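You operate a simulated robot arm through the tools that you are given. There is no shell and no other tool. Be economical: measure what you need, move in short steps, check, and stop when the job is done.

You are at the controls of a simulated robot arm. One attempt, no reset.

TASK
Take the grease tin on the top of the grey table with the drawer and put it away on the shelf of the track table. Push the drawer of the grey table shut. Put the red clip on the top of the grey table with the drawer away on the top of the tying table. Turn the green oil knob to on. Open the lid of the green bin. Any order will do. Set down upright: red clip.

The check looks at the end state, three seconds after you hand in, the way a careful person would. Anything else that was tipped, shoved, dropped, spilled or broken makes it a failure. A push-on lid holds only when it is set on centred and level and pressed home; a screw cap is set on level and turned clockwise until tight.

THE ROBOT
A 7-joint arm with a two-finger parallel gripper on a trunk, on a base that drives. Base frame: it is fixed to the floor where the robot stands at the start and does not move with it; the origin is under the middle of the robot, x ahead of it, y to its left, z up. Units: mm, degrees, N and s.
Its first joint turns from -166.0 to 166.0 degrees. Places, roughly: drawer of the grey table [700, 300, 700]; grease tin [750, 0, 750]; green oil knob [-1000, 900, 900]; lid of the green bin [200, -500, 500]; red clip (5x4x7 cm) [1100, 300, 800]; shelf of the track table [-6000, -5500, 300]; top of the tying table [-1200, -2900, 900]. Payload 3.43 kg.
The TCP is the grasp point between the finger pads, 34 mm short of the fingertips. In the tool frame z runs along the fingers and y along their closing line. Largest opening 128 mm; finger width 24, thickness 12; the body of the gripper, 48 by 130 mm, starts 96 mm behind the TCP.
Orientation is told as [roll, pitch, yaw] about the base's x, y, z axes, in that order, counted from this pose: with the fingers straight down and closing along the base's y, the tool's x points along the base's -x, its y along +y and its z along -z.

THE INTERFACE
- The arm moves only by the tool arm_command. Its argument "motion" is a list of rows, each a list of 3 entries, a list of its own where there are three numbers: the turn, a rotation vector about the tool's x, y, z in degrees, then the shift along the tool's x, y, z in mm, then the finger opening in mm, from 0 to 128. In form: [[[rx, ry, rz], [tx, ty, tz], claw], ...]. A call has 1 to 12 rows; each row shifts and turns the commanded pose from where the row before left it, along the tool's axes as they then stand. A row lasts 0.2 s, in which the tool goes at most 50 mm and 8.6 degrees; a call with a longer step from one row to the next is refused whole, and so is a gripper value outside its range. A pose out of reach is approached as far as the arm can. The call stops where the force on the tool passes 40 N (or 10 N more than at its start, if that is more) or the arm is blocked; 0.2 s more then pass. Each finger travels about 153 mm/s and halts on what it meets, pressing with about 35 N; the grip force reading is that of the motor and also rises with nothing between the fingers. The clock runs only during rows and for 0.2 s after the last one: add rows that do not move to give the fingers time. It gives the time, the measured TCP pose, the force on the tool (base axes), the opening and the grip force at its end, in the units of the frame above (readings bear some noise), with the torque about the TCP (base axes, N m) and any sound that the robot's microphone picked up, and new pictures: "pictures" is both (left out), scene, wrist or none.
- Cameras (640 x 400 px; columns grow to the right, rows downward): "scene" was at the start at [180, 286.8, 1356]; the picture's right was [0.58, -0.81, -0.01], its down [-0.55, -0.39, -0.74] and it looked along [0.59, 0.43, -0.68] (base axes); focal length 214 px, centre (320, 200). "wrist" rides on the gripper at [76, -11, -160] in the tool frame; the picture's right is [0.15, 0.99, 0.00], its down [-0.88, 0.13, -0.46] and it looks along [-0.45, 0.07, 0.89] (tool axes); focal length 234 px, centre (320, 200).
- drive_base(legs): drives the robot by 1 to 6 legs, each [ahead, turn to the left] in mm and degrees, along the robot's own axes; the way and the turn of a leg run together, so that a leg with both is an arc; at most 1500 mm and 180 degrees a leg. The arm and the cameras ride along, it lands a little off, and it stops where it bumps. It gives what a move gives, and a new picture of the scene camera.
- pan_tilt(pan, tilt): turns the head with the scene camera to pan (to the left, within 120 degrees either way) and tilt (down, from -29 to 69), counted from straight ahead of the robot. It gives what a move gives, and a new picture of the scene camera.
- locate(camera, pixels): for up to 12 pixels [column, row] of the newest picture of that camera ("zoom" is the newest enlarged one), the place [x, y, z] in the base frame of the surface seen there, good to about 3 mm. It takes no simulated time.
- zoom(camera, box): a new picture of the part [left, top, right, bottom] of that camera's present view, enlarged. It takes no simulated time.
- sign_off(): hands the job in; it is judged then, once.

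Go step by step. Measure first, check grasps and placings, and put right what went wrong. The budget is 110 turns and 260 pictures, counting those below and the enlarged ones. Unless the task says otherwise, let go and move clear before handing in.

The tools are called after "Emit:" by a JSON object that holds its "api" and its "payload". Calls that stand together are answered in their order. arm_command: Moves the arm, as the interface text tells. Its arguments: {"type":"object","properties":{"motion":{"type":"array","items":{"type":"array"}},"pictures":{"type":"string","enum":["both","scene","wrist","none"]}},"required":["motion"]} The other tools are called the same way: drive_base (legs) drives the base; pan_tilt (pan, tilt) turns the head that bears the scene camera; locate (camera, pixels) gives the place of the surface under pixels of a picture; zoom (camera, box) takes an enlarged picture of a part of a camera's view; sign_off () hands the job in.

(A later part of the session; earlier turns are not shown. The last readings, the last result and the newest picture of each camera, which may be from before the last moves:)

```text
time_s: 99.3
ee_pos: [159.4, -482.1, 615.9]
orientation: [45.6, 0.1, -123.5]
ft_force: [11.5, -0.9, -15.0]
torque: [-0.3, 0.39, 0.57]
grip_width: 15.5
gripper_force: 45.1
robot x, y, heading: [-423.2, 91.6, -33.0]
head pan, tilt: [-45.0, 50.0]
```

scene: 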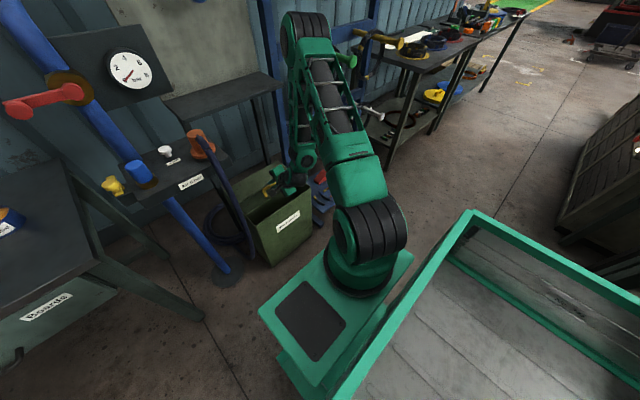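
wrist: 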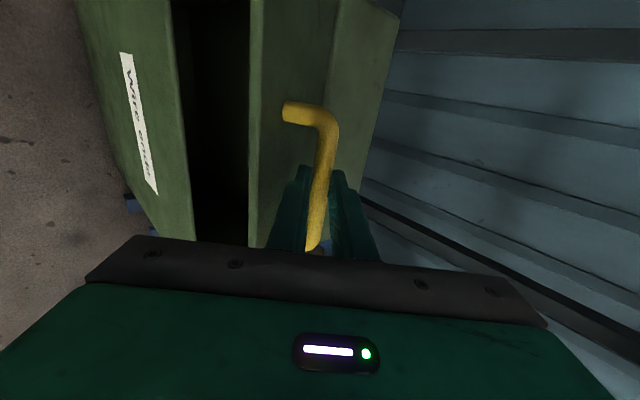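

The lid is about 30° open and held, with forces under 20 N. I'll go on along the arc, bringing the tool back upright as it goes.

Emit:
{"api": "arm_command", "payload": {"motion": [[[5, 0, 0], [0, 13, 0.3], 4], [[5, 0, 0], [0, 13, 0.5], 4], [[5, 0, 0], [0, 13, 0.5], 4], [[5, 0, 0], [0, 13, 0.5], 4], [[5, 0, 0], [0, 13, 0.5], 4]], "pictures": "both"}}

```text
time_s: 100.0
ee_pos: [172.0, -491.2, 649.2]
orientation: [33.6, 0.2, -123.6]
ft_force: [-17.7, 12.6, 28.1]
torque: [0.01, 0.28, -0.05]
grip_width: 0.0
gripper_force: 32.9
robot x, y, heading: [-419.9, 88.9, -33.3]
head pan, tilt: [-45.0, 50.0]
stopped in row 3: the force on the tool passed its limit at 42 N (the readings are from after the stop); the commanded pose is now the measured one
```

scene: 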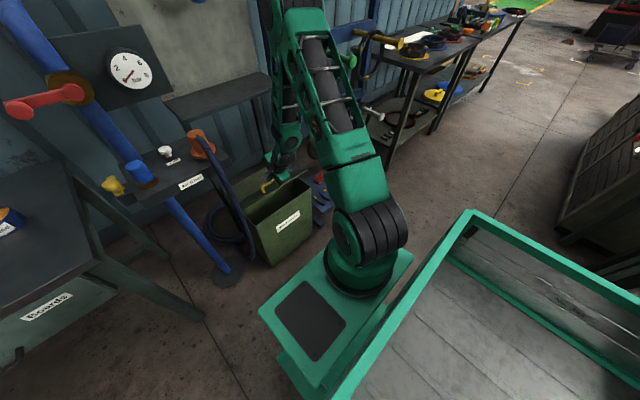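
wrist: 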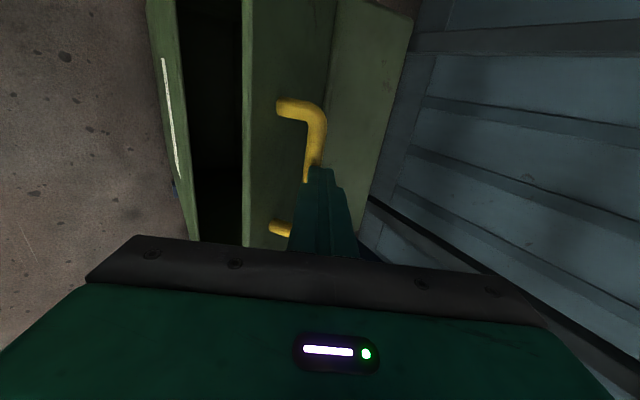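

It slipped off again at about 40°. I'll check whether the lid is sinking or held.

Emit:
{"api": "locate", "payload": {"camera": "wrist", "pixels": [[316, 130], [309, 165], [260, 130], [240, 200], [340, 40]]}}

Emit:
{"api": "arm_command", "payload": {"motion": [[[0, 0, 0], [0, 0, 0], 0], [[0, 0, 0], [0, 0, 0], 0]], "pictures": "wrist"}}

Emit:
{"api": "locate", "payload": {"camera": "wrist", "pixels": [[316, 130], [309, 165], [260, 130], [240, 200], [340, 40]]}}

```text
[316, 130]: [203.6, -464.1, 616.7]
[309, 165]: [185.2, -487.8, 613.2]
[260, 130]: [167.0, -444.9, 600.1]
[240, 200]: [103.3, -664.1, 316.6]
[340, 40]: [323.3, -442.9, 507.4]
```

```text
time_s: 100.6
ee_pos: [166.4, -487.4, 657.8]
orientation: [34.2, 0.2, -123.6]
ft_force: [-0.1, 0.2, -0.5]
torque: [-0.02, -0.03, 0.01]
grip_width: 0.0
gripper_force: 33.4
robot x, y, heading: [-422.0, 91.6, -33.2]
head pan, tilt: [-45.0, 50.0]
stopped in row 2: the force on the tool passed its limit at 48 N (the readings are from after the stop); the commanded pose is now the measured one
```

wrist: 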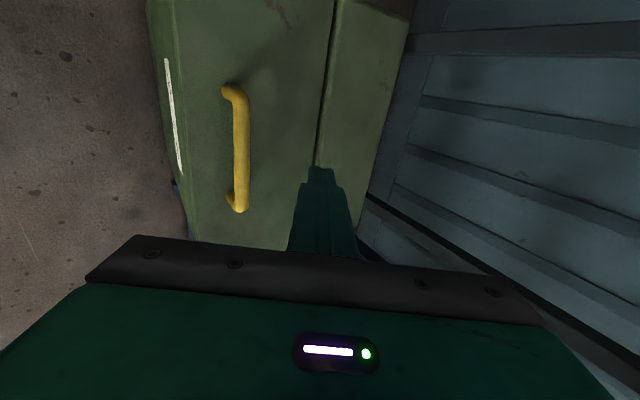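

```text
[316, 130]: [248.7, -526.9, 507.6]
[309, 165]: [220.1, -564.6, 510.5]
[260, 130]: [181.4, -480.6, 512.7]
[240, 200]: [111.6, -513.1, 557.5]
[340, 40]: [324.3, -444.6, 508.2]
```

The lid falls under its own weight, so it must be carried the whole way. Reducing the tilt let the rod slide out towards the tips. I'll re-grip at 45° and keep that tilt, so the rod slides into the fingers instead.

Emit:
{"api": "arm_command", "payload": {"motion": [[[-6, 0, 0], [0, 0, -10], 20], [[-5.8, 0, 0], [0, 0, -5], 30], [[0, 0, 0], [0, -30, 0], 30], [[0, 0, 0], [0, -35, 0], 30], [[0, 0, 0], [0, -35, 15], 30], [[0, 0, 0], [0, 0, 0], 30]], "pictures": "wrist"}}

Emit:
{"api": "locate", "payload": {"camera": "wrist", "pixels": [[320, 120], [320, 160], [318, 140], [315, 190]]}}

```text
time_s: 102.0
ee_pos: [112.9, -450.6, 588.8]
orientation: [46.1, 0.1, -123.7]
ft_force: [0.1, -1.0, -0.7]
torque: [-0.05, 0.03, 0.0]
grip_width: 30.1
gripper_force: 0.1
robot x, y, heading: [-423.0, 90.1, -33.1]
head pan, tilt: [-45.0, 50.0]
```

wrist: 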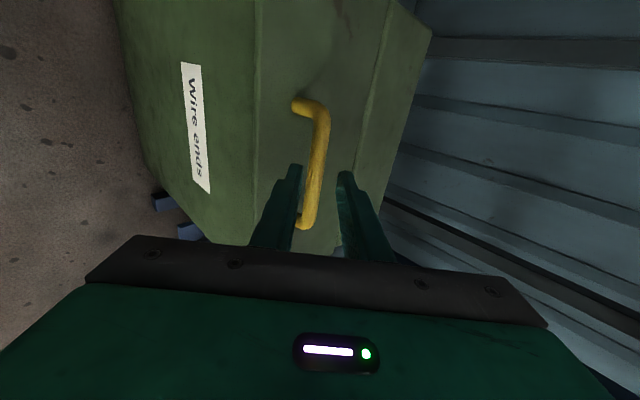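

```text
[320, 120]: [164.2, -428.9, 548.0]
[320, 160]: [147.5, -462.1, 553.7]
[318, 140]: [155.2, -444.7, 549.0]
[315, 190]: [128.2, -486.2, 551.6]
```

Emit:
{"api": "arm_command", "payload": {"motion": [[[0, 0, 0], [0, -6.5, 20], 26], [[0, 0, 0], [0, 0, 23], 26], [[0, 0, 0], [0, 0, 0], 26], [[0, 0, 0], [0, 0, 0], 10], [[0, 0, 0], [0, 0, 0], 4], [[0, 0, 0], [0, 0, 0], 4]], "pictures": "none"}}

Emit:
{"api": "arm_command", "payload": {"motion": [[[0, 0, 0], [0, 10, -4.5], 4], [[0, 0, 0], [0, 10, -4], 4], [[0, 0, 0], [0, 10.7, -3.5], 4], [[0, 0, 0], [0, 12, -2.5], 4], [[0, 0, 0], [0, 12, -1.5], 4], [[0, 0, 0], [0, 11, -0.5], 4], [[0, 0, 0], [0, 8, 0.5], 4], [[0, 0, 0], [0, 8, 1], 4]], "pictures": "wrist"}}

```text
time_s: 103.4
ee_pos: [136.1, -463.4, 555.7]
orientation: [46.2, 0.1, -123.7]
ft_force: [12.9, -7.3, 9.2]
torque: [-0.63, 0.06, 0.35]
grip_width: 15.4
gripper_force: 45.2
robot x, y, heading: [-421.3, 94.3, -33.3]
head pan, tilt: [-45.0, 50.0]
```

```text
time_s: 104.5
ee_pos: [148.5, -472.5, 611.1]
orientation: [46.7, 0.2, -123.6]
ft_force: [16.7, -7.8, -17.1]
torque: [-1.06, 0.6, -0.02]
grip_width: 15.6
gripper_force: 45.1
robot x, y, heading: [-423.3, 91.8, -33.2]
head pan, tilt: [-45.0, 50.0]
stopped in row 5: the force on the tool passed its limit at 41 N (the readings are from after the stop); the commanded pose is now the measured one
```

wrist: 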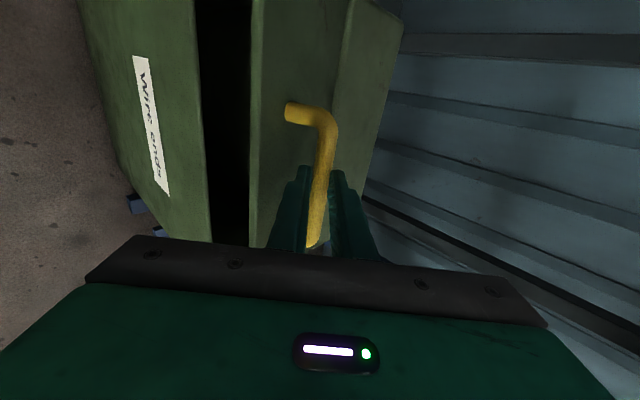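

Still held, but the rod is near the tips. At this angle the lid rests on the front finger, so I'll ease the grip slightly and slide the fingers deeper along the tool axis.

Emit:
{"api": "arm_command", "payload": {"motion": [[[0, 0, 0], [0, 2, 5], 21], [[0, 0, 0], [0, 2, 6], 21], [[0, 0, 0], [0, 0, 6], 21]], "pictures": "wrist"}}

Emit:
{"api": "locate", "payload": {"camera": "wrist", "pixels": [[324, 130], [320, 160], [318, 185], [250, 120]]}}

```text
time_s: 105.3
ee_pos: [159.7, -481.1, 602.0]
orientation: [46.6, 0.2, -123.6]
ft_force: [-2.1, 2.6, -1.2]
torque: [0.01, 0.05, 0.05]
grip_width: 22.2
gripper_force: 0.8
robot x, y, heading: [-423.7, 92.6, -33.0]
head pan, tilt: [-45.0, 50.0]
```

wrist: 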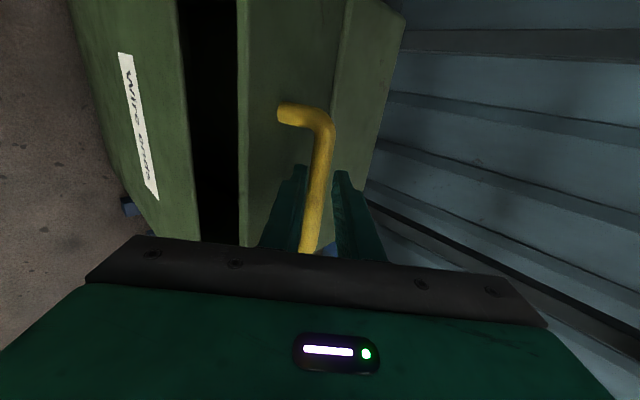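

```text
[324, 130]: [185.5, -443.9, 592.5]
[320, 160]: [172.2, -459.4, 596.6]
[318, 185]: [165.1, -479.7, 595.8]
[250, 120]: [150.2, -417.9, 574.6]
```

The lid now rests on the front finger with only about 3 N. I'll carry it on with a loose grip along the arc, keeping the tilt to 44° and then turning with the lid.

Emit:
{"api": "arm_command", "payload": {"motion": [[[0, 0, 0], [0, 10, 0], 21], [[0, 0, 0], [0, 10, 0], 21], [[0, 0, 0], [0, 10, 0.5], 21], [[0, 0, 0], [0, 12, 2], 21], [[0, 0, 0], [0, 11.5, 3], 21]], "pictures": "wrist"}}

Emit:
{"api": "locate", "payload": {"camera": "wrist", "pixels": [[324, 130], [320, 160], [318, 185], [280, 140]]}}

```text
time_s: 106.5
ee_pos: [192.3, -502.9, 637.3]
orientation: [46.8, 0.2, -123.6]
ft_force: [-0.8, 0.9, -1.9]
torque: [0.0, 0.06, 0.05]
grip_width: 21.8
gripper_force: 0.9
robot x, y, heading: [-418.7, 90.7, -33.4]
head pan, tilt: [-45.0, 50.0]
```

wrist: 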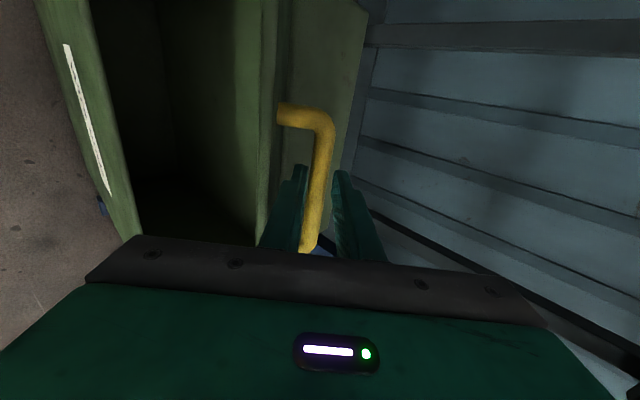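

```text
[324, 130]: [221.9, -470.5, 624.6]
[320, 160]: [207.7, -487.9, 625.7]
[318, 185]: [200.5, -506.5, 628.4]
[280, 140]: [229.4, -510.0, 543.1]
```

Working well; the lid is about 45° open. Now the second half, turning the tool upright with the lid.

Emit:
{"api": "arm_command", "payload": {"motion": [[[5, 0, 0], [0, 12, 3.3], 21], [[5, 0, 0], [0, 12, 3.3], 21], [[5, 0, 0], [0, 12, 3.3], 21], [[5, 0, 0], [0, 12, 3.3], 21]], "pictures": "both"}}

Emit:
{"api": "locate", "payload": {"camera": "wrist", "pixels": [[324, 130], [320, 160], [318, 185]]}}

```text
time_s: 107.5
ee_pos: [232.0, -528.1, 659.5]
orientation: [26.7, 0.2, -123.5]
ft_force: [-0.9, 0.5, 0.9]
torque: [0.02, 0.04, 0.01]
grip_width: 21.4
gripper_force: 0.4
robot x, y, heading: [-422.3, 90.9, -33.2]
head pan, tilt: [-45.0, 50.0]
```

scene: 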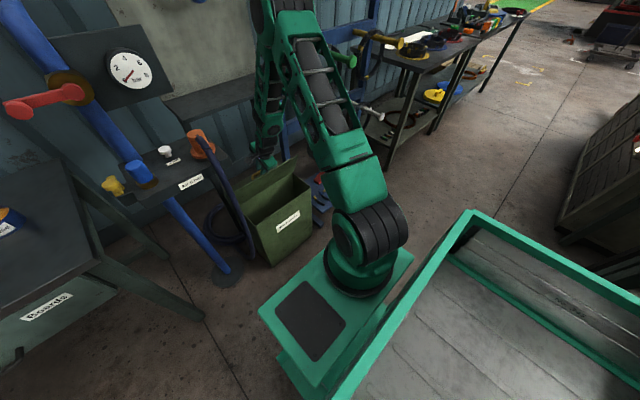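
wrist: 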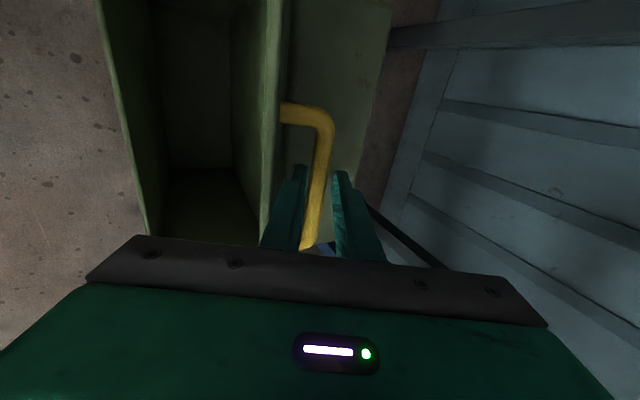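

```text
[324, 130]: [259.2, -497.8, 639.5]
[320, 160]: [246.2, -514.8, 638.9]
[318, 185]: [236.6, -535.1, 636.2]
```

The lid is about 66° open with no force. I'll continue past vertical.

Emit:
{"api": "arm_command", "payload": {"motion": [[[5, 0, 0], [0, 12, 3.3], 21], [[5, 0, 0], [0, 12, 3.3], 21], [[5, 0, 0], [0, 12, 3.3], 21], [[5, 0, 0], [0, 12, 3.3], 21], [[5, 0, 0], [0, 12, 3.3], 21], [[5, 0, 0], [0, 12, 3.3], 21]], "pictures": "both"}}

Emit:
{"api": "locate", "payload": {"camera": "wrist", "pixels": [[324, 130], [320, 160], [318, 185]]}}

```text
time_s: 109.1
ee_pos: [237.5, -535.3, 652.4]
orientation: [-7.6, 0.2, -123.8]
ft_force: [-1.0, 2.7, 0.5]
torque: [0.08, -0.01, -0.01]
grip_width: 21.4
gripper_force: 0.5
robot x, y, heading: [-428.7, 95.7, -33.7]
head pan, tilt: [-45.0, 50.0]
stopped in row 6: the arm was blocked; the commanded pose is now the measured one
```

scene: 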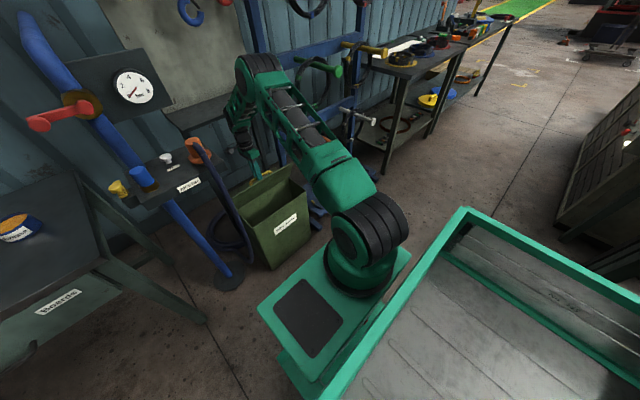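
wrist: 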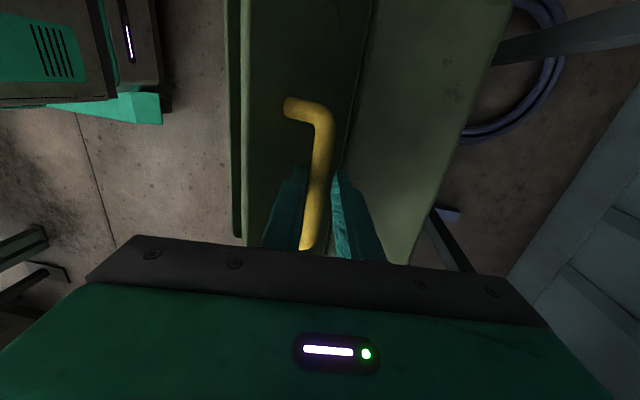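

```text
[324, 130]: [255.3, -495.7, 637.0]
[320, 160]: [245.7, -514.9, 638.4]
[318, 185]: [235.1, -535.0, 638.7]
```

The arm was blocked; the rod hasn't moved beyond about 66°. I'll see what the elbow or wrist touches.

Emit:
{"api": "zoom", "payload": {"camera": "scene", "box": [160, 0, 340, 200]}}

Emit:
{"api": "locate", "payload": {"camera": "scene", "pixels": [[250, 65], [240, 90], [250, 125], [243, 110], [290, 100], [215, 110], [180, 115], [255, 160], [220, 20], [300, 75]]}}

```text
2.00 times, centred on (250, 100) of scene
```

zoom: 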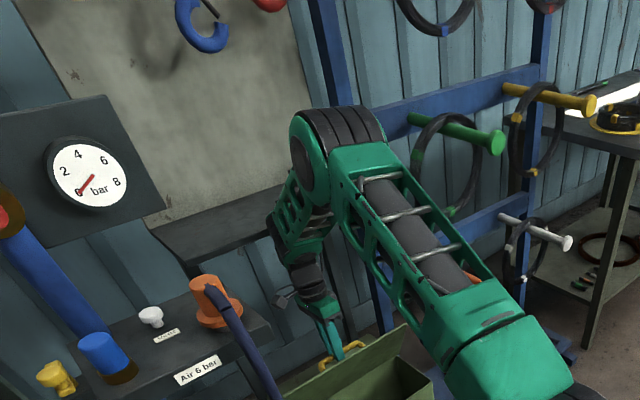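

```text
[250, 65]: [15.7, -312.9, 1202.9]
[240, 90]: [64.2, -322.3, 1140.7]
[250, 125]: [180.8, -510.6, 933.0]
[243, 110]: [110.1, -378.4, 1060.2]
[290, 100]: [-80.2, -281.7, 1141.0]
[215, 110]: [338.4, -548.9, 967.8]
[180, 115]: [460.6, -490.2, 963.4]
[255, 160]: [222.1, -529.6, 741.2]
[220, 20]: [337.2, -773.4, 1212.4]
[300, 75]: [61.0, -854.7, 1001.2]
```

The wrist touched the wall shelf's front edge (n≈545, z 965). I'll tilt back to about 20° so it stays clear, then push the rod on through vertical.

Emit:
{"api": "arm_command", "payload": {"motion": [[[-7, 0, 0], [0, -1, 0], 21], [[-7, 0, 0], [0, -1, 0], 21], [[-7, 0, 0], [0, 0, 0], 21], [[-7, 0, 0], [0, 0, 0], 21], [[0, 0, 0], [0, 10, 4], 21], [[0, 0, 0], [0, 10, 4], 21], [[0, 0, 0], [0, 10, 5], 21]], "pictures": "both"}}

Emit:
{"api": "locate", "payload": {"camera": "wrist", "pixels": [[324, 130], [320, 160], [318, 185]]}}

```text
time_s: 110.7
ee_pos: [267.7, -555.0, 634.4]
orientation: [19.4, 0.5, -123.6]
ft_force: [-8.7, 5.9, 8.3]
torque: [0.72, 1.39, 0.34]
grip_width: 24.7
gripper_force: 3.6
robot x, y, heading: [-422.4, 91.8, -33.6]
head pan, tilt: [-45.0, 50.0]
stopped in row 7: the force on the tool passed its limit at 52 N (the readings are from after the stop); the commanded pose is now the measured one
```

scene: 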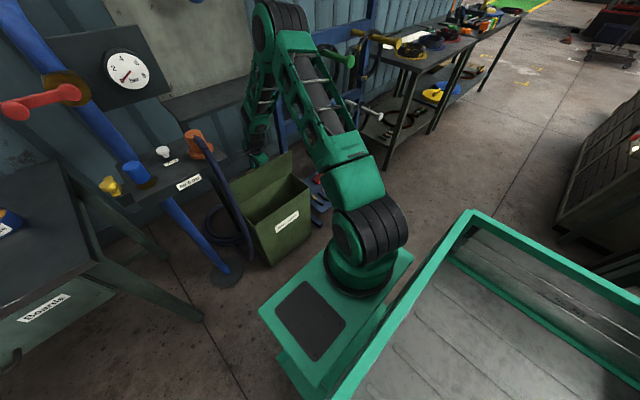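
wrist: 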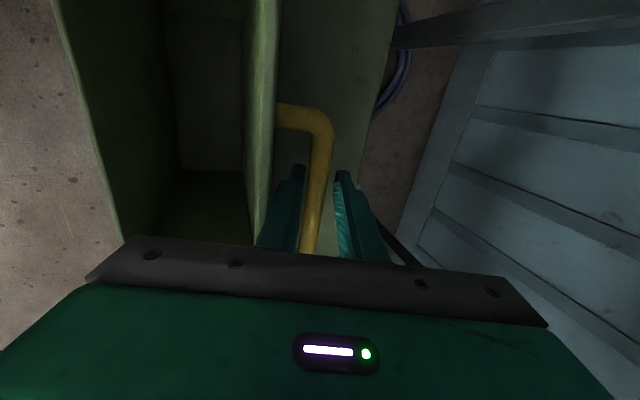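

```text
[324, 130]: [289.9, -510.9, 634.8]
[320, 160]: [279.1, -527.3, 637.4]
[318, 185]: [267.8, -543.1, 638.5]
```

The rod is now at about 81–85° of lid opening and it resisted at 52 N. I'll back off slightly to see whether the lid stays or follows.

Emit:
{"api": "arm_command", "payload": {"motion": [[[0, 0, 0], [0, -3, -6], 30], [[0, 0, 0], [0, -3, -6], 30], [[0, 0, 0], [0, 0, 0], 30]], "pictures": "both"}}

Emit:
{"api": "locate", "payload": {"camera": "wrist", "pixels": [[320, 160], [318, 185], [265, 100], [260, 200], [280, 60]]}}

Emit:
{"api": "zoom", "payload": {"camera": "scene", "box": [200, 90, 340, 280]}}

```text
time_s: 111.5
ee_pos: [260.6, -549.9, 641.0]
orientation: [19.6, 0.6, -123.5]
ft_force: [0.7, -1.0, -0.4]
torque: [-0.02, 0.01, -0.03]
grip_width: 29.7
gripper_force: 0.0
robot x, y, heading: [-428.8, 89.7, -33.4]
head pan, tilt: [-45.0, 50.0]
```

scene: 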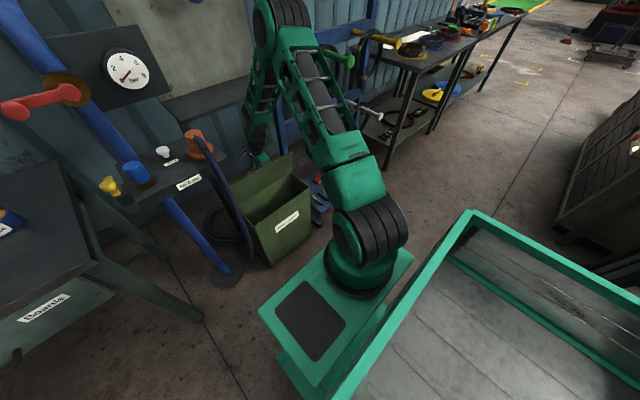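
wrist: 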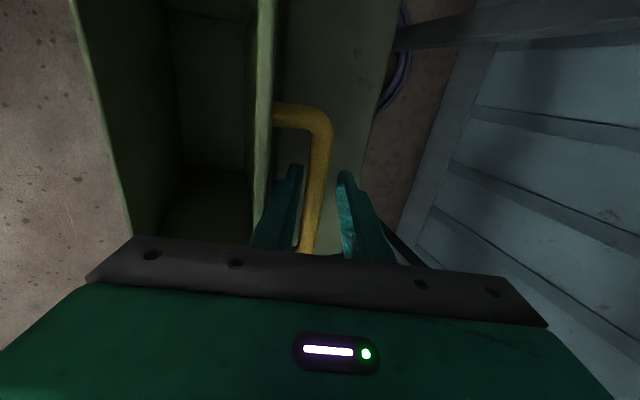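

```text
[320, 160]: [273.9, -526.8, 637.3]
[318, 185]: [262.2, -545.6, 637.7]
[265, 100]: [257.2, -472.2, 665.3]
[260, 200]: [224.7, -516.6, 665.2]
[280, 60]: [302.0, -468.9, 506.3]
```

```text
2.11 times, centred on (270, 185) of scene
```

zoom: 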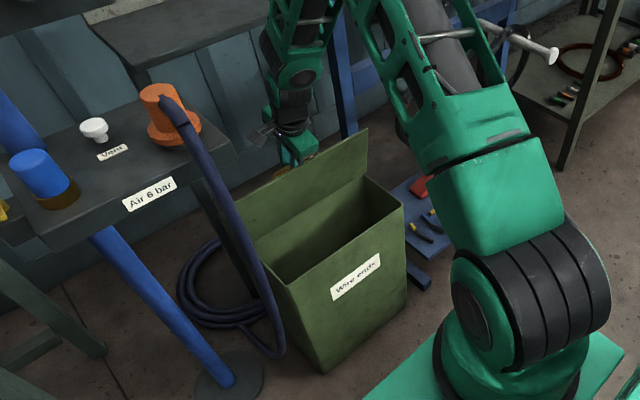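

The lid leans on the front finger at about 78°. The finger had gone in too deep and its thicker base was probably catching the lid's edge. I'll pull out 9 mm, set the tilt to ~14°, and push on.

Emit:
{"api": "arm_command", "payload": {"motion": [[[3, 0, 0], [0, 1, -5], 22], [[3, 0, 0], [0, 1, -5], 20], [[0, 0, 0], [0, 7, 2.2], 20], [[0, 0, 0], [0, 7, 2.2], 20], [[0, 0, 0], [0, 7, 2.5], 20], [[0, 0, 0], [0, 7, 2.5], 20]], "pictures": "both"}}

Emit:
{"api": "locate", "payload": {"camera": "wrist", "pixels": [[320, 160], [318, 185], [265, 100], [260, 180], [260, 60]]}}

```text
time_s: 112.9
ee_pos: [272.1, -559.2, 662.7]
orientation: [13.6, 0.6, -123.5]
ft_force: [-7.1, 4.2, 10.9]
torque: [0.95, 1.59, 0.12]
grip_width: 23.5
gripper_force: 3.0
robot x, y, heading: [-425.6, 93.5, -33.3]
head pan, tilt: [-45.0, 50.0]
stopped in row 6: the force on the tool passed its limit at 51 N (the readings are from after the stop); the commanded pose is now the measured one
```

scene: 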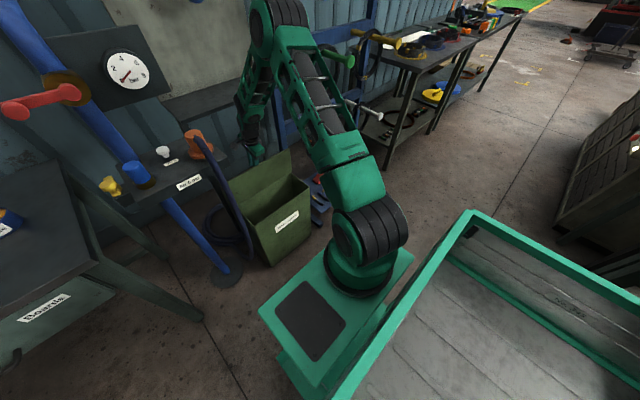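
wrist: 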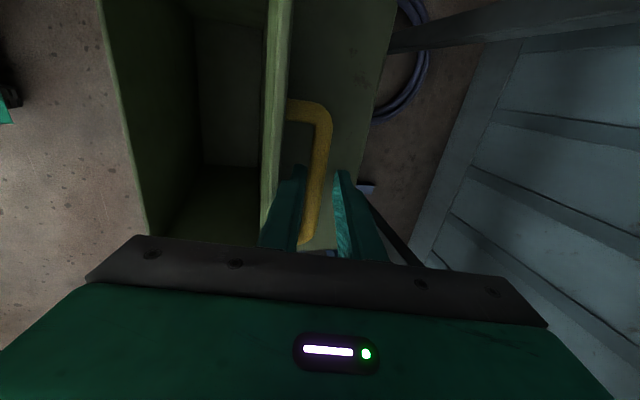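

```text
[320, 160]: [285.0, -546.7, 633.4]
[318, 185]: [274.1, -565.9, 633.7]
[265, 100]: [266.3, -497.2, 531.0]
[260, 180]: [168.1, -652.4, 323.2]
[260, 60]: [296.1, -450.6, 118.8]
```

The rod is now at n=540, so the lid is about 88–90° open. I'll check the lid edge angle and then back off gently to see if it stays.

Emit:
{"api": "locate", "payload": {"camera": "wrist", "pixels": [[278, 100], [272, 150], [285, 60], [270, 180], [288, 100]]}}

Emit:
{"api": "arm_command", "payload": {"motion": [[[0, 0, 0], [0, -4, -3], 26], [[0, 0, 0], [0, -3, -3], 26], [[0, 0, 0], [0, 0, 0], 26]], "pictures": "wrist"}}

Emit:
{"api": "locate", "payload": {"camera": "wrist", "pixels": [[320, 160], [318, 185], [278, 100], [272, 150], [288, 100]]}}

```text
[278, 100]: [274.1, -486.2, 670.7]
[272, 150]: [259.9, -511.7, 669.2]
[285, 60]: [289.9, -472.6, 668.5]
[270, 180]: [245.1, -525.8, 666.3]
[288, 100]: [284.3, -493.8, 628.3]
```

```text
time_s: 113.7
ee_pos: [266.8, -554.7, 665.3]
orientation: [13.6, 0.5, -123.6]
ft_force: [0.5, 0.0, 0.7]
torque: [0.01, -0.02, 0.01]
grip_width: 25.9
gripper_force: 0.0
robot x, y, heading: [-427.8, 92.4, -33.7]
head pan, tilt: [-45.0, 50.0]
```

wrist: 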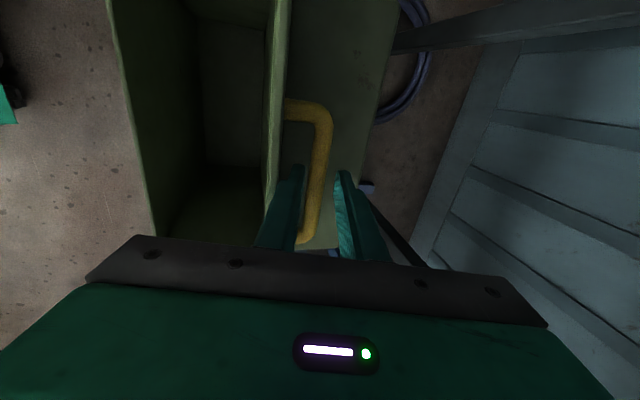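

```text
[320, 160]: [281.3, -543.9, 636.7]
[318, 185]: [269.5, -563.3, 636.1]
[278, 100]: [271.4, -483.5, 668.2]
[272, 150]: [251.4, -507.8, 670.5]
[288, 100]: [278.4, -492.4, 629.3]
```

The lid is at about 84° and follows the finger back. I'll go deeper onto the rod, open to 60 mm to give it room, then push briskly so it swings over vertical and leans back by itself.

Emit:
{"api": "arm_command", "payload": {"motion": [[[-3.2, 0, 0], [0, 5, 6], 36], [[-3.2, 0, 0], [0, 6, 6], 48], [[0, 0, 0], [0, 6, 3], 60], [[0, 0, 0], [0, 0, 0], 60]], "pictures": "wrist"}}

Emit:
{"api": "locate", "payload": {"camera": "wrist", "pixels": [[300, 120], [298, 150], [300, 180], [270, 100], [260, 150]]}}

```text
time_s: 114.2
ee_pos: [266.9, -555.8, 675.8]
orientation: [18.5, 0.6, -123.4]
ft_force: [0.9, 0.2, 3.2]
torque: [0.14, 0.13, 0.01]
grip_width: 47.9
gripper_force: 0.1
robot x, y, heading: [-425.5, 91.5, -33.8]
head pan, tilt: [-45.0, 50.0]
stopped in row 2: the force on the tool passed its limit at 62 N (the readings are from after the stop); the commanded pose is now the measured one
```

wrist: 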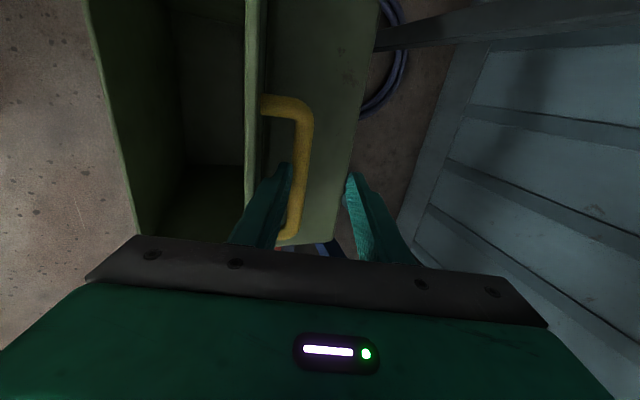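

```text
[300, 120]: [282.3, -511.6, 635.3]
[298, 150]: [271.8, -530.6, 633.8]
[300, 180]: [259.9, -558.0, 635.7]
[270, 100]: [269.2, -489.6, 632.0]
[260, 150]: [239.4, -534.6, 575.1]
```

The rod now seems to be just past the fingertips, yet the lid hasn't dropped. I'll wait a moment and check whether it is staying by itself.

Emit:
{"api": "arm_command", "payload": {"motion": [[[0, 0, 0], [0, 0, -3], 48], [[0, 0, 0], [0, 0, 0], 48]], "pictures": "wrist"}}

Emit:
{"api": "locate", "payload": {"camera": "wrist", "pixels": [[300, 120], [298, 150], [300, 180], [252, 100], [248, 150]]}}

Emit:
{"api": "zoom", "payload": {"camera": "wrist", "box": [220, 80, 380, 260]}}

```text
time_s: 114.8
ee_pos: [266.5, -554.1, 677.9]
orientation: [18.5, 0.5, -123.6]
ft_force: [1.0, 0.0, -0.3]
torque: [0.0, 0.0, -0.02]
grip_width: 48.1
gripper_force: 0.1
robot x, y, heading: [-425.8, 95.6, -33.8]
head pan, tilt: [-45.0, 50.0]
```

wrist: 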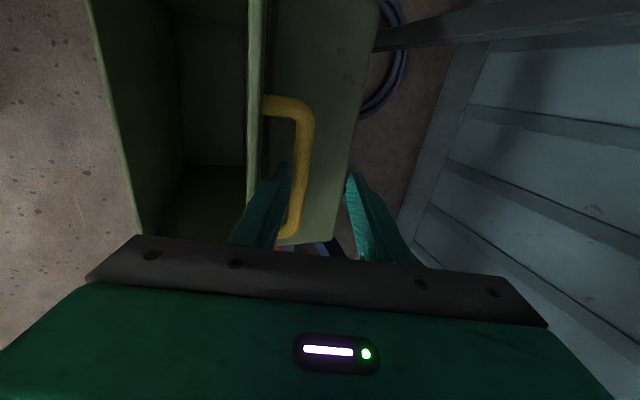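

```text
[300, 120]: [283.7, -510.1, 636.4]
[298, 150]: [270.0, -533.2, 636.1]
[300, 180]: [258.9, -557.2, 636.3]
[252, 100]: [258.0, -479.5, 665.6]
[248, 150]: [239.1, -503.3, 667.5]
```

```text
2.22 times, centred on (300, 170) of wrist
```

zoom: 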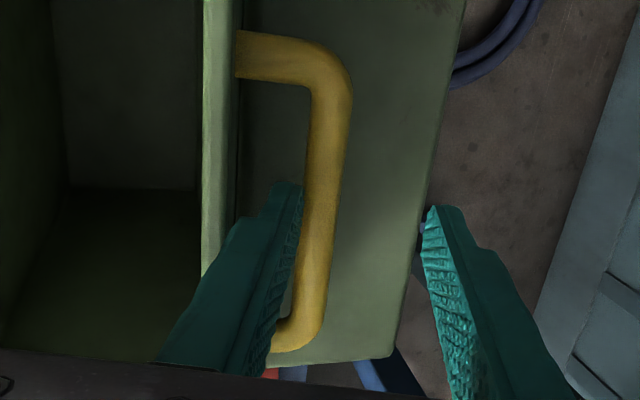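

The front fingertip is still between the lid and the rod and carries it. I'll slide in 12 mm deeper.

Emit:
{"api": "arm_command", "payload": {"motion": [[[0, 0, 0], [0, -1.5, 5], 48], [[0, 0, 0], [0, -1, 5], 48], [[0, 0, 0], [0, 0, 5], 48]], "pictures": "wrist"}}

Emit:
{"api": "locate", "payload": {"camera": "wrist", "pixels": [[300, 120], [298, 150], [300, 180], [252, 100], [248, 150]]}}

```text
time_s: 115.6
ee_pos: [269.0, -556.9, 661.6]
orientation: [18.6, 0.6, -123.5]
ft_force: [0.2, 0.1, 0.2]
torque: [-0.03, 0.0, -0.02]
grip_width: 48.2
gripper_force: 0.0
robot x, y, heading: [-425.8, 93.8, -33.5]
head pan, tilt: [-45.0, 50.0]
```

wrist: 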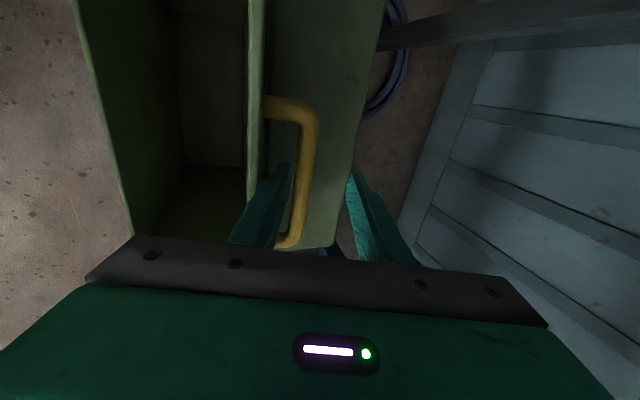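

```text
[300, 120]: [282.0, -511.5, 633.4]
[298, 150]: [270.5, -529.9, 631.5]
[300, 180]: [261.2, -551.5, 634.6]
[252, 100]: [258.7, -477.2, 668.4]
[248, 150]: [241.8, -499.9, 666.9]
```

Deep enough after 6 mm more. Then a brisk 33 mm push along the arc.

Emit:
{"api": "arm_command", "payload": {"motion": [[[0, 0, 0], [0, 0, 5], 48], [[0, 0, 0], [0, 14, 6], 52], [[0, 0, 0], [0, 22, 9], 60], [[0, 0, 0], [0, 0, 0], 60]], "pictures": "wrist"}}

Emit:
{"api": "zoom", "payload": {"camera": "scene", "box": [200, 90, 340, 280]}}

```text
time_s: 116.3
ee_pos: [274.5, -562.1, 672.0]
orientation: [18.8, 0.5, -123.6]
ft_force: [-7.2, 4.2, 16.3]
torque: [1.33, 1.63, 0.1]
grip_width: 61.7
gripper_force: 0.9
robot x, y, heading: [-424.4, 90.4, -33.7]
head pan, tilt: [-45.0, 50.0]
stopped in row 3: the force on the tool passed its limit at 54 N (the readings are from after the stop); the commanded pose is now the measured one
```

wrist: 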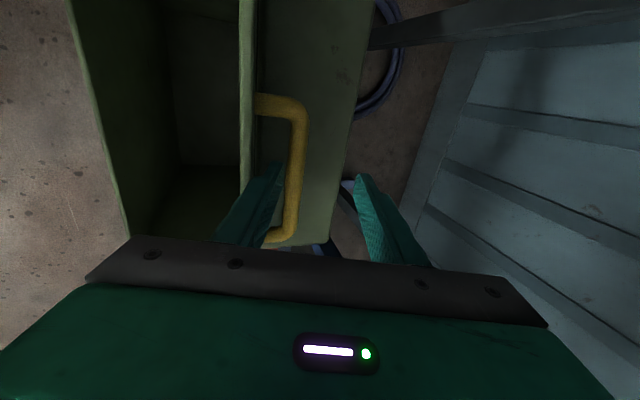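

```text
2.11 times, centred on (270, 185) of scene
```

zoom: 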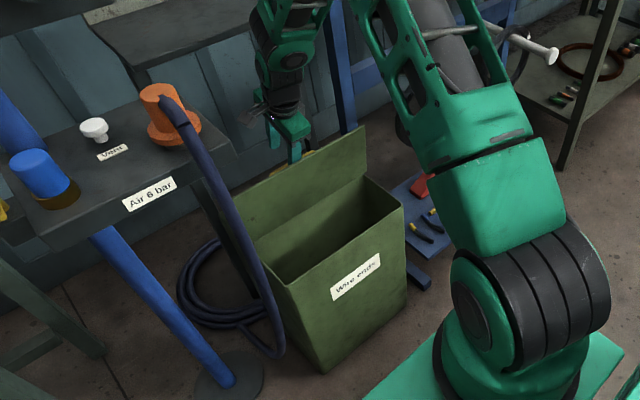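

It stopped again at about 85°, which may be the lid's end stop. I'll retreat the finger 10 mm and see whether the lid really follows.

Emit:
{"api": "locate", "payload": {"camera": "wrist", "pixels": [[295, 120], [293, 150], [246, 100], [242, 150]]}}

Emit:
{"api": "arm_command", "payload": {"motion": [[[0, 0, 0], [0, -5, -1], 60], [[0, 0, 0], [0, -5, -1], 60], [[0, 0, 0], [0, 0, 0], 60]], "pictures": "wrist"}}

Emit:
{"api": "zoom", "payload": {"camera": "wrist", "box": [220, 80, 380, 260]}}

Emit:
{"api": "locate", "payload": {"camera": "wrist", "pixels": [[298, 120], [295, 150], [300, 120], [250, 100], [247, 140]]}}

```text
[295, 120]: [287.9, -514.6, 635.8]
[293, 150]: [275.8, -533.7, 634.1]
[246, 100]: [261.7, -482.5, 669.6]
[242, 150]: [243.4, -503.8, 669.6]
```

```text
time_s: 117.1
ee_pos: [268.5, -555.1, 667.6]
orientation: [18.9, 0.6, -123.6]
ft_force: [-0.3, -0.1, -0.7]
torque: [0.05, -0.02, 0.0]
grip_width: 60.3
gripper_force: 0.1
robot x, y, heading: [-422.1, 89.2, -33.4]
head pan, tilt: [-45.0, 50.0]
```

wrist: 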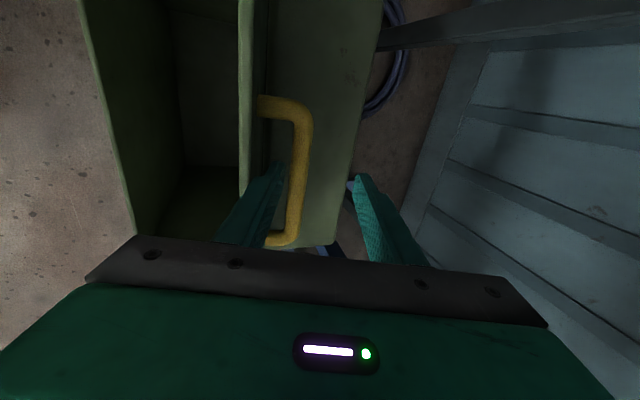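

```text
2.22 times, centred on (300, 170) of wrist
```

zoom: 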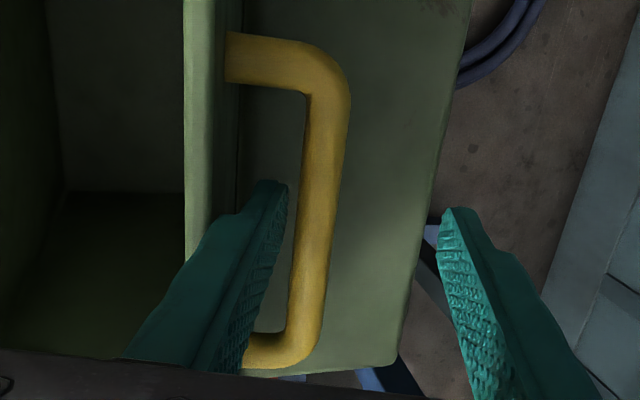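

```text
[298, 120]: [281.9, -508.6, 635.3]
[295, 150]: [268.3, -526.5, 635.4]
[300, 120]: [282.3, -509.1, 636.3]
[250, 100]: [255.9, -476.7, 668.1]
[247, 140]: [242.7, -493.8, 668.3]
```

Emit:
{"api": "arm_command", "payload": {"motion": [[[0, 0, 0], [0, -5, 3], 60], [[0, 0, 0], [0, -5, 3], 60], [[0, 0, 0], [0, 0, 0], 60]], "pictures": "wrist"}}

Emit:
{"api": "zoom", "payload": {"camera": "wrist", "box": [220, 80, 380, 260]}}

Emit:
{"api": "locate", "payload": {"camera": "wrist", "pixels": [[300, 120], [300, 150], [305, 150], [250, 100], [247, 140]]}}

```text
time_s: 117.9
ee_pos: [260.7, -550.1, 658.7]
orientation: [18.9, 0.5, -123.4]
ft_force: [-0.3, 0.4, -0.2]
torque: [-0.03, -0.03, 0.0]
grip_width: 60.0
gripper_force: 0.1
robot x, y, heading: [-426.0, 93.4, -33.7]
head pan, tilt: [-45.0, 50.0]
```

wrist: 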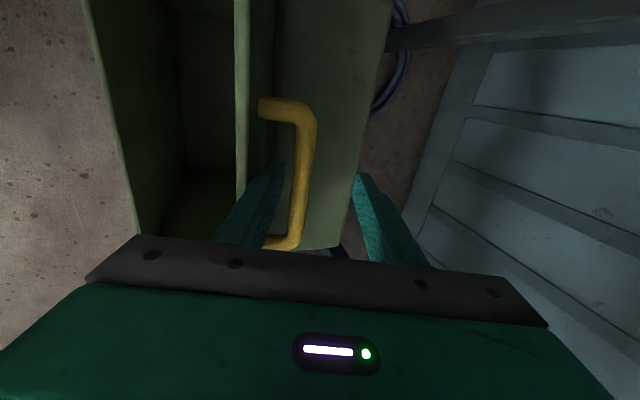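

```text
2.22 times, centred on (300, 170) of wrist
```

zoom: 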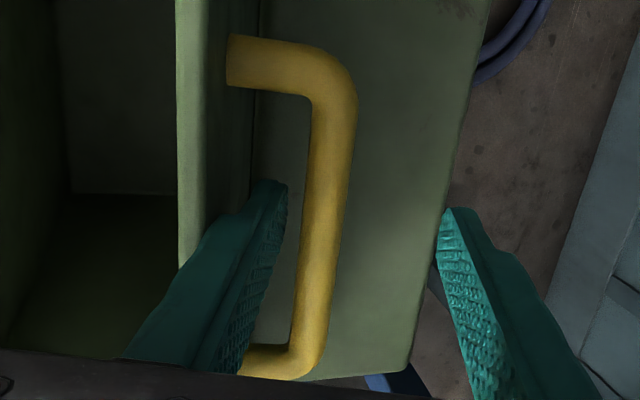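

```text
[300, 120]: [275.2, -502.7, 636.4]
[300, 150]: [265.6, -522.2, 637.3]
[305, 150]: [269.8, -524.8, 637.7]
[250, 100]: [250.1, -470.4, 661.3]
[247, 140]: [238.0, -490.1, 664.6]
```

A gap shows between finger and rod, so the lid is staying up by itself and my finger's back was dragging its edge. I'll push it fully to its stop again, then withdraw straight up without touching the lid.

Emit:
{"api": "arm_command", "payload": {"motion": [[[0, 0, 0], [0, 4, -3], 50], [[0, 0, 0], [0, 8, 2], 50], [[0, 0, 0], [0, 8, 2], 50], [[0, 0, 0], [0, 7, 2], 50], [[0, 0, 0], [0, 6, 2], 50]], "pictures": "wrist"}}

Emit:
{"api": "zoom", "payload": {"camera": "wrist", "box": [220, 80, 380, 260]}}

```text
time_s: 118.9
ee_pos: [272.6, -560.2, 676.8]
orientation: [19.0, 0.5, -123.5]
ft_force: [0.5, 0.1, -1.6]
torque: [-0.01, 0.02, -0.05]
grip_width: 50.1
gripper_force: 0.1
robot x, y, heading: [-426.4, 94.6, -33.4]
head pan, tilt: [-45.0, 50.0]
stopped in row 5: the force on the tool passed its limit at 45 N (the readings are from after the stop); the commanded pose is now the measured one
```

wrist: 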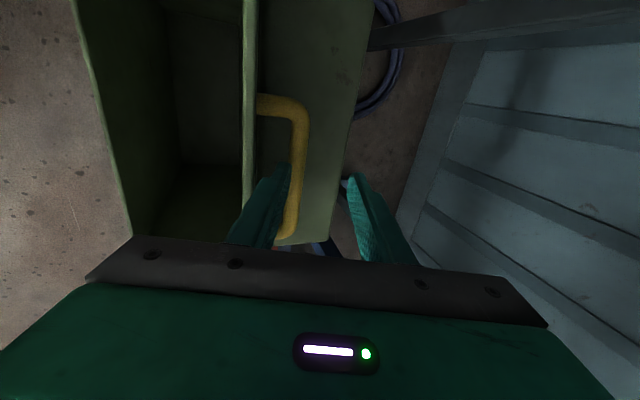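

```text
2.22 times, centred on (300, 170) of wrist
```

zoom: 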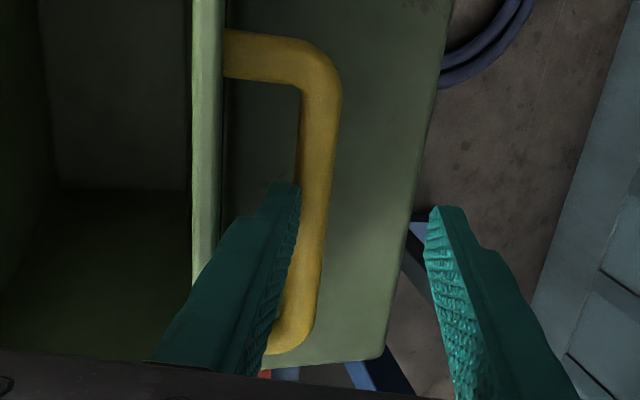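

It's at the stop. I'll withdraw vertically now.

Emit:
{"api": "arm_command", "payload": {"motion": [[[0, 0, 0], [0, 3, -10], 50], [[0, 0, 0], [0, 5, -14], 50], [[0, 0, 0], [0, 8, -24], 50], [[0, 0, 0], [0, 8, -24], 50]], "pictures": "both"}}

Emit:
{"api": "locate", "payload": {"camera": "wrist", "pixels": [[295, 140], [250, 120], [300, 170], [255, 160]]}}

Emit:
{"api": "zoom", "payload": {"camera": "scene", "box": [200, 90, 340, 280]}}

```text
time_s: 119.9
ee_pos: [270.8, -559.7, 753.2]
orientation: [18.9, 0.5, -123.4]
ft_force: [-0.5, 0.2, 0.3]
torque: [0.01, -0.03, 0.02]
grip_width: 49.8
gripper_force: 0.0
robot x, y, heading: [-422.3, 93.1, -33.3]
head pan, tilt: [-45.0, 50.0]
```

scene: 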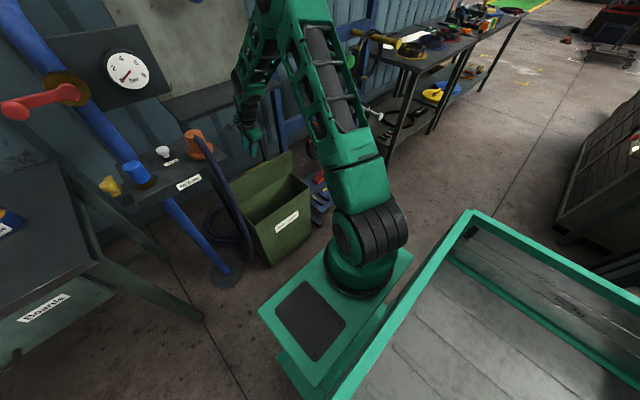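
wrist: 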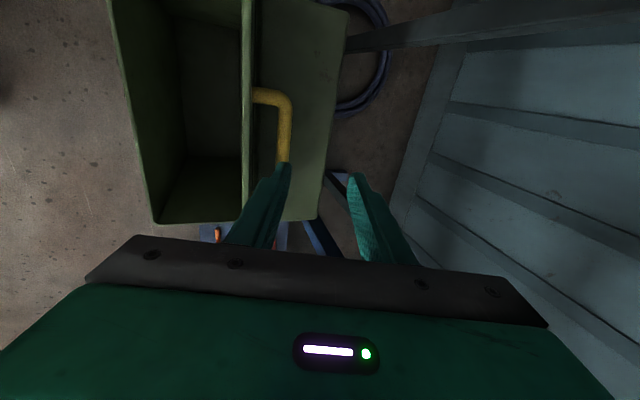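

```text
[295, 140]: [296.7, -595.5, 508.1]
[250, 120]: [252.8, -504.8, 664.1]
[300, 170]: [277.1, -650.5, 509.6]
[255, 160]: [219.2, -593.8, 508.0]
```

```text
2.11 times, centred on (270, 185) of scene
```

zoom: 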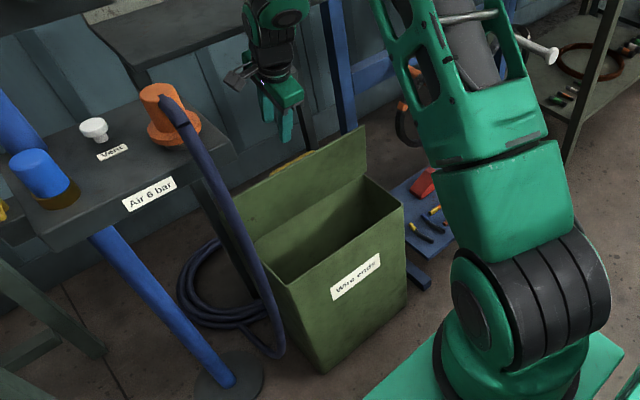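

The tool is clear and the lid stands open by itself at about 82°. I'll retract up and back, level the tool, and drive to the table.

Emit:
{"api": "arm_command", "payload": {"motion": [[[0, 0, 0], [0, -22, -44], 50], [[0, 0, 0], [0, -22, -44], 50], [[0, 0, 0], [0, -22, -44], 50], [[0, 0, 0], [0, -22, -44], 50], [[0, 0, 0], [0, -22, -44], 50], [[0, 0, 0], [0, -22, -44], 50], [[6.3, 0, 0], [0, 15, -46], 80], [[6.3, 0, 0], [0, 10, -47], 80], [[6.3, 0, 0], [0, 5, -48], 80]], "pictures": "none"}}

Emit:
{"api": "drive_base", "payload": {"legs": [[0, 55.9], [471, 0], [0, 33.8]]}}

Emit:
{"api": "pan_tilt", "payload": {"pan": -80, "tilt": 35}}

```text
time_s: 121.9
ee_pos: [93.3, -442.8, 1105.0]
orientation: [0.0, 0.5, -123.5]
ft_force: [-0.6, -0.8, 0.4]
torque: [-0.01, -0.01, 0.04]
grip_width: 80.2
gripper_force: 0.0
robot x, y, heading: [-421.9, 91.7, -33.3]
head pan, tilt: [-45.0, 50.0]
```

```text
time_s: 129.4
ee_pos: [544.4, 790.9, 1105.2]
orientation: [0.0, 0.5, -33.7]
ft_force: [0.1, 0.5, -0.4]
torque: [-0.02, 0.01, 0.02]
grip_width: 80.1
gripper_force: 0.1
robot x, y, heading: [7.0, 273.3, 56.0]
head pan, tilt: [-45.0, 50.0]
```

scene: 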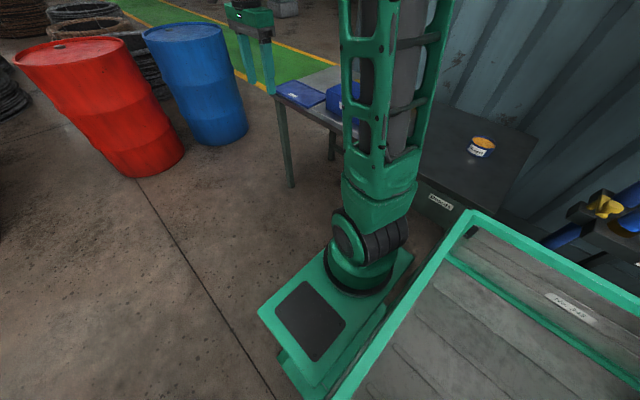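

```text
time_s: 130.4
ee_pos: [535.5, 779.1, 1114.1]
orientation: [0.7, 0.6, -33.7]
ft_force: [-1.1, -0.3, 0.1]
torque: [0.05, -0.04, -0.04]
grip_width: 79.6
gripper_force: 0.0
robot x, y, heading: [13.7, 271.4, 56.4]
head pan, tilt: [-80.0, 35.0]
```

scene: 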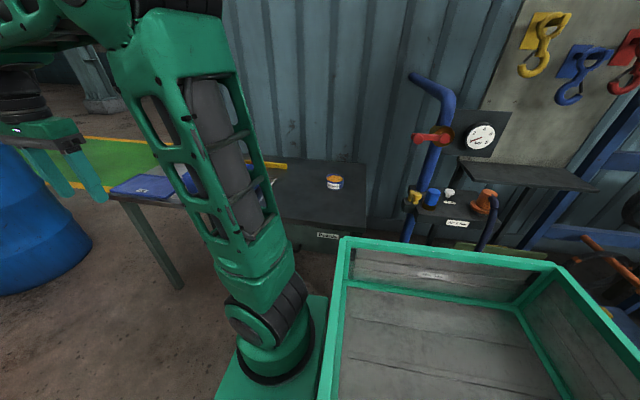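

The robot stands beside the table with the tin directly to the right of the arm. I'll swing the arm over the tin.

Emit:
{"api": "arm_command", "payload": {"motion": [[[0, 0, 0], [-37, -30, 0], 100], [[0, 0, 0], [-37, -30, 0], 100], [[0, 0, 0], [-37, -30, 0], 100], [[0, 0, 0], [-37, -30, 0], 100], [[0, 0, 0], [-37, -30, 0], 100], [[0, 0, 0], [-37, -30, 0], 100], [[0, 0, 0], [-37, -30, 0], 120], [[0, 0, 0], [-37, -30, 0], 120], [[0, 0, 0], [-37, -30, 0], 120], [[0, 0, 0], [-37, -30, 0], 120], [[0, 0, 0], [-37, -30, 0], 120], [[0, 0, 0], [-37, -30, 0], 120]], "pictures": "none"}}

Emit:
{"api": "arm_command", "payload": {"motion": [[[0, 0, 0], [-37, -30, 10], 124], [[0, 0, 0], [-37, -30, 10], 124], [[0, 0, 0], [-37, -30, 10], 124], [[0, 0, 0], [-37, -30, 10], 124], [[0, 0, 0], [-30, -30, 10], 124]], "pictures": "both"}}

```text
time_s: 133.0
ee_pos: [706.3, 234.9, 1106.2]
orientation: [0.8, 0.5, -33.5]
ft_force: [-0.1, 0.6, 0.2]
torque: [-0.04, 0.01, -0.02]
grip_width: 120.1
gripper_force: 0.1
robot x, y, heading: [13.0, 268.6, 56.4]
head pan, tilt: [-80.0, 35.0]
```

```text
time_s: 134.2
ee_pos: [770.7, 11.5, 1054.2]
orientation: [0.7, 0.4, -33.6]
ft_force: [-0.7, 0.5, 1.8]
torque: [-0.04, 0.01, -0.02]
grip_width: 123.9
gripper_force: 0.0
robot x, y, heading: [12.1, 268.2, 56.3]
head pan, tilt: [-80.0, 35.0]
```

scene: 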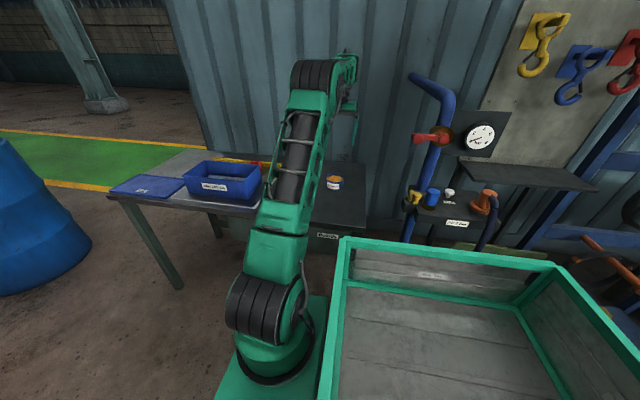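
wrist: 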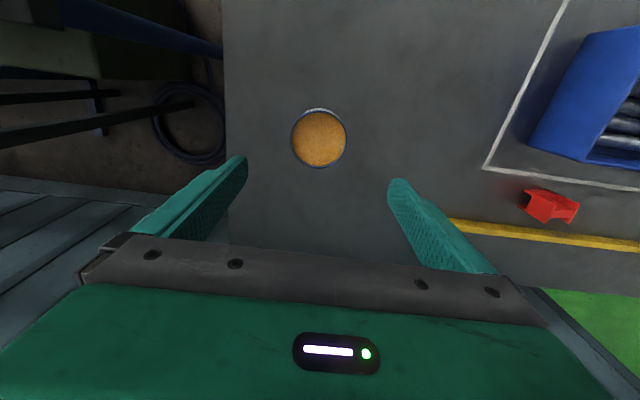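

The tin is below at (320,138) and the red clip at (550,205). I'll measure both.

Emit:
{"api": "locate", "payload": {"camera": "wrist", "pixels": [[291, 138], [347, 138], [319, 110], [319, 166], [319, 138], [524, 205], [578, 210], [545, 195], [550, 218], [560, 205], [440, 150]]}}

Emit:
{"api": "zoom", "payload": {"camera": "wrist", "box": [490, 160, 620, 250]}}

```text
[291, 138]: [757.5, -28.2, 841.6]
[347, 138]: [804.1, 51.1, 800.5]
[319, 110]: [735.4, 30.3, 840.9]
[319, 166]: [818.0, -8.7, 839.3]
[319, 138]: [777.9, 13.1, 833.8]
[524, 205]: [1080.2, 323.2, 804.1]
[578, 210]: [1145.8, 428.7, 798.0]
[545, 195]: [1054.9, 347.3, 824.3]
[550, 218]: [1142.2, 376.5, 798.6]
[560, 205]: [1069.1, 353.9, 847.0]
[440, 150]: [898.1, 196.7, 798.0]
```

```text
4.44 times, centred on (555, 205) of wrist
```

zoom: 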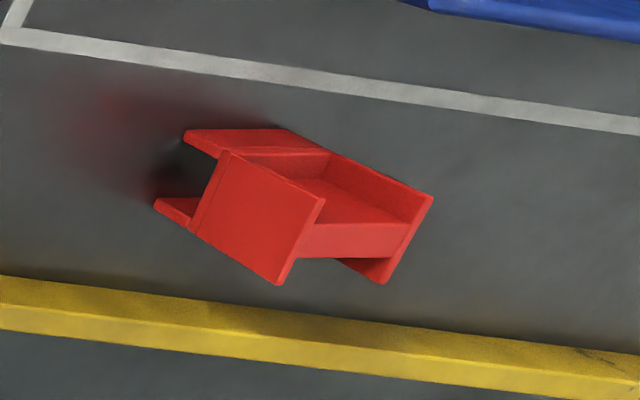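

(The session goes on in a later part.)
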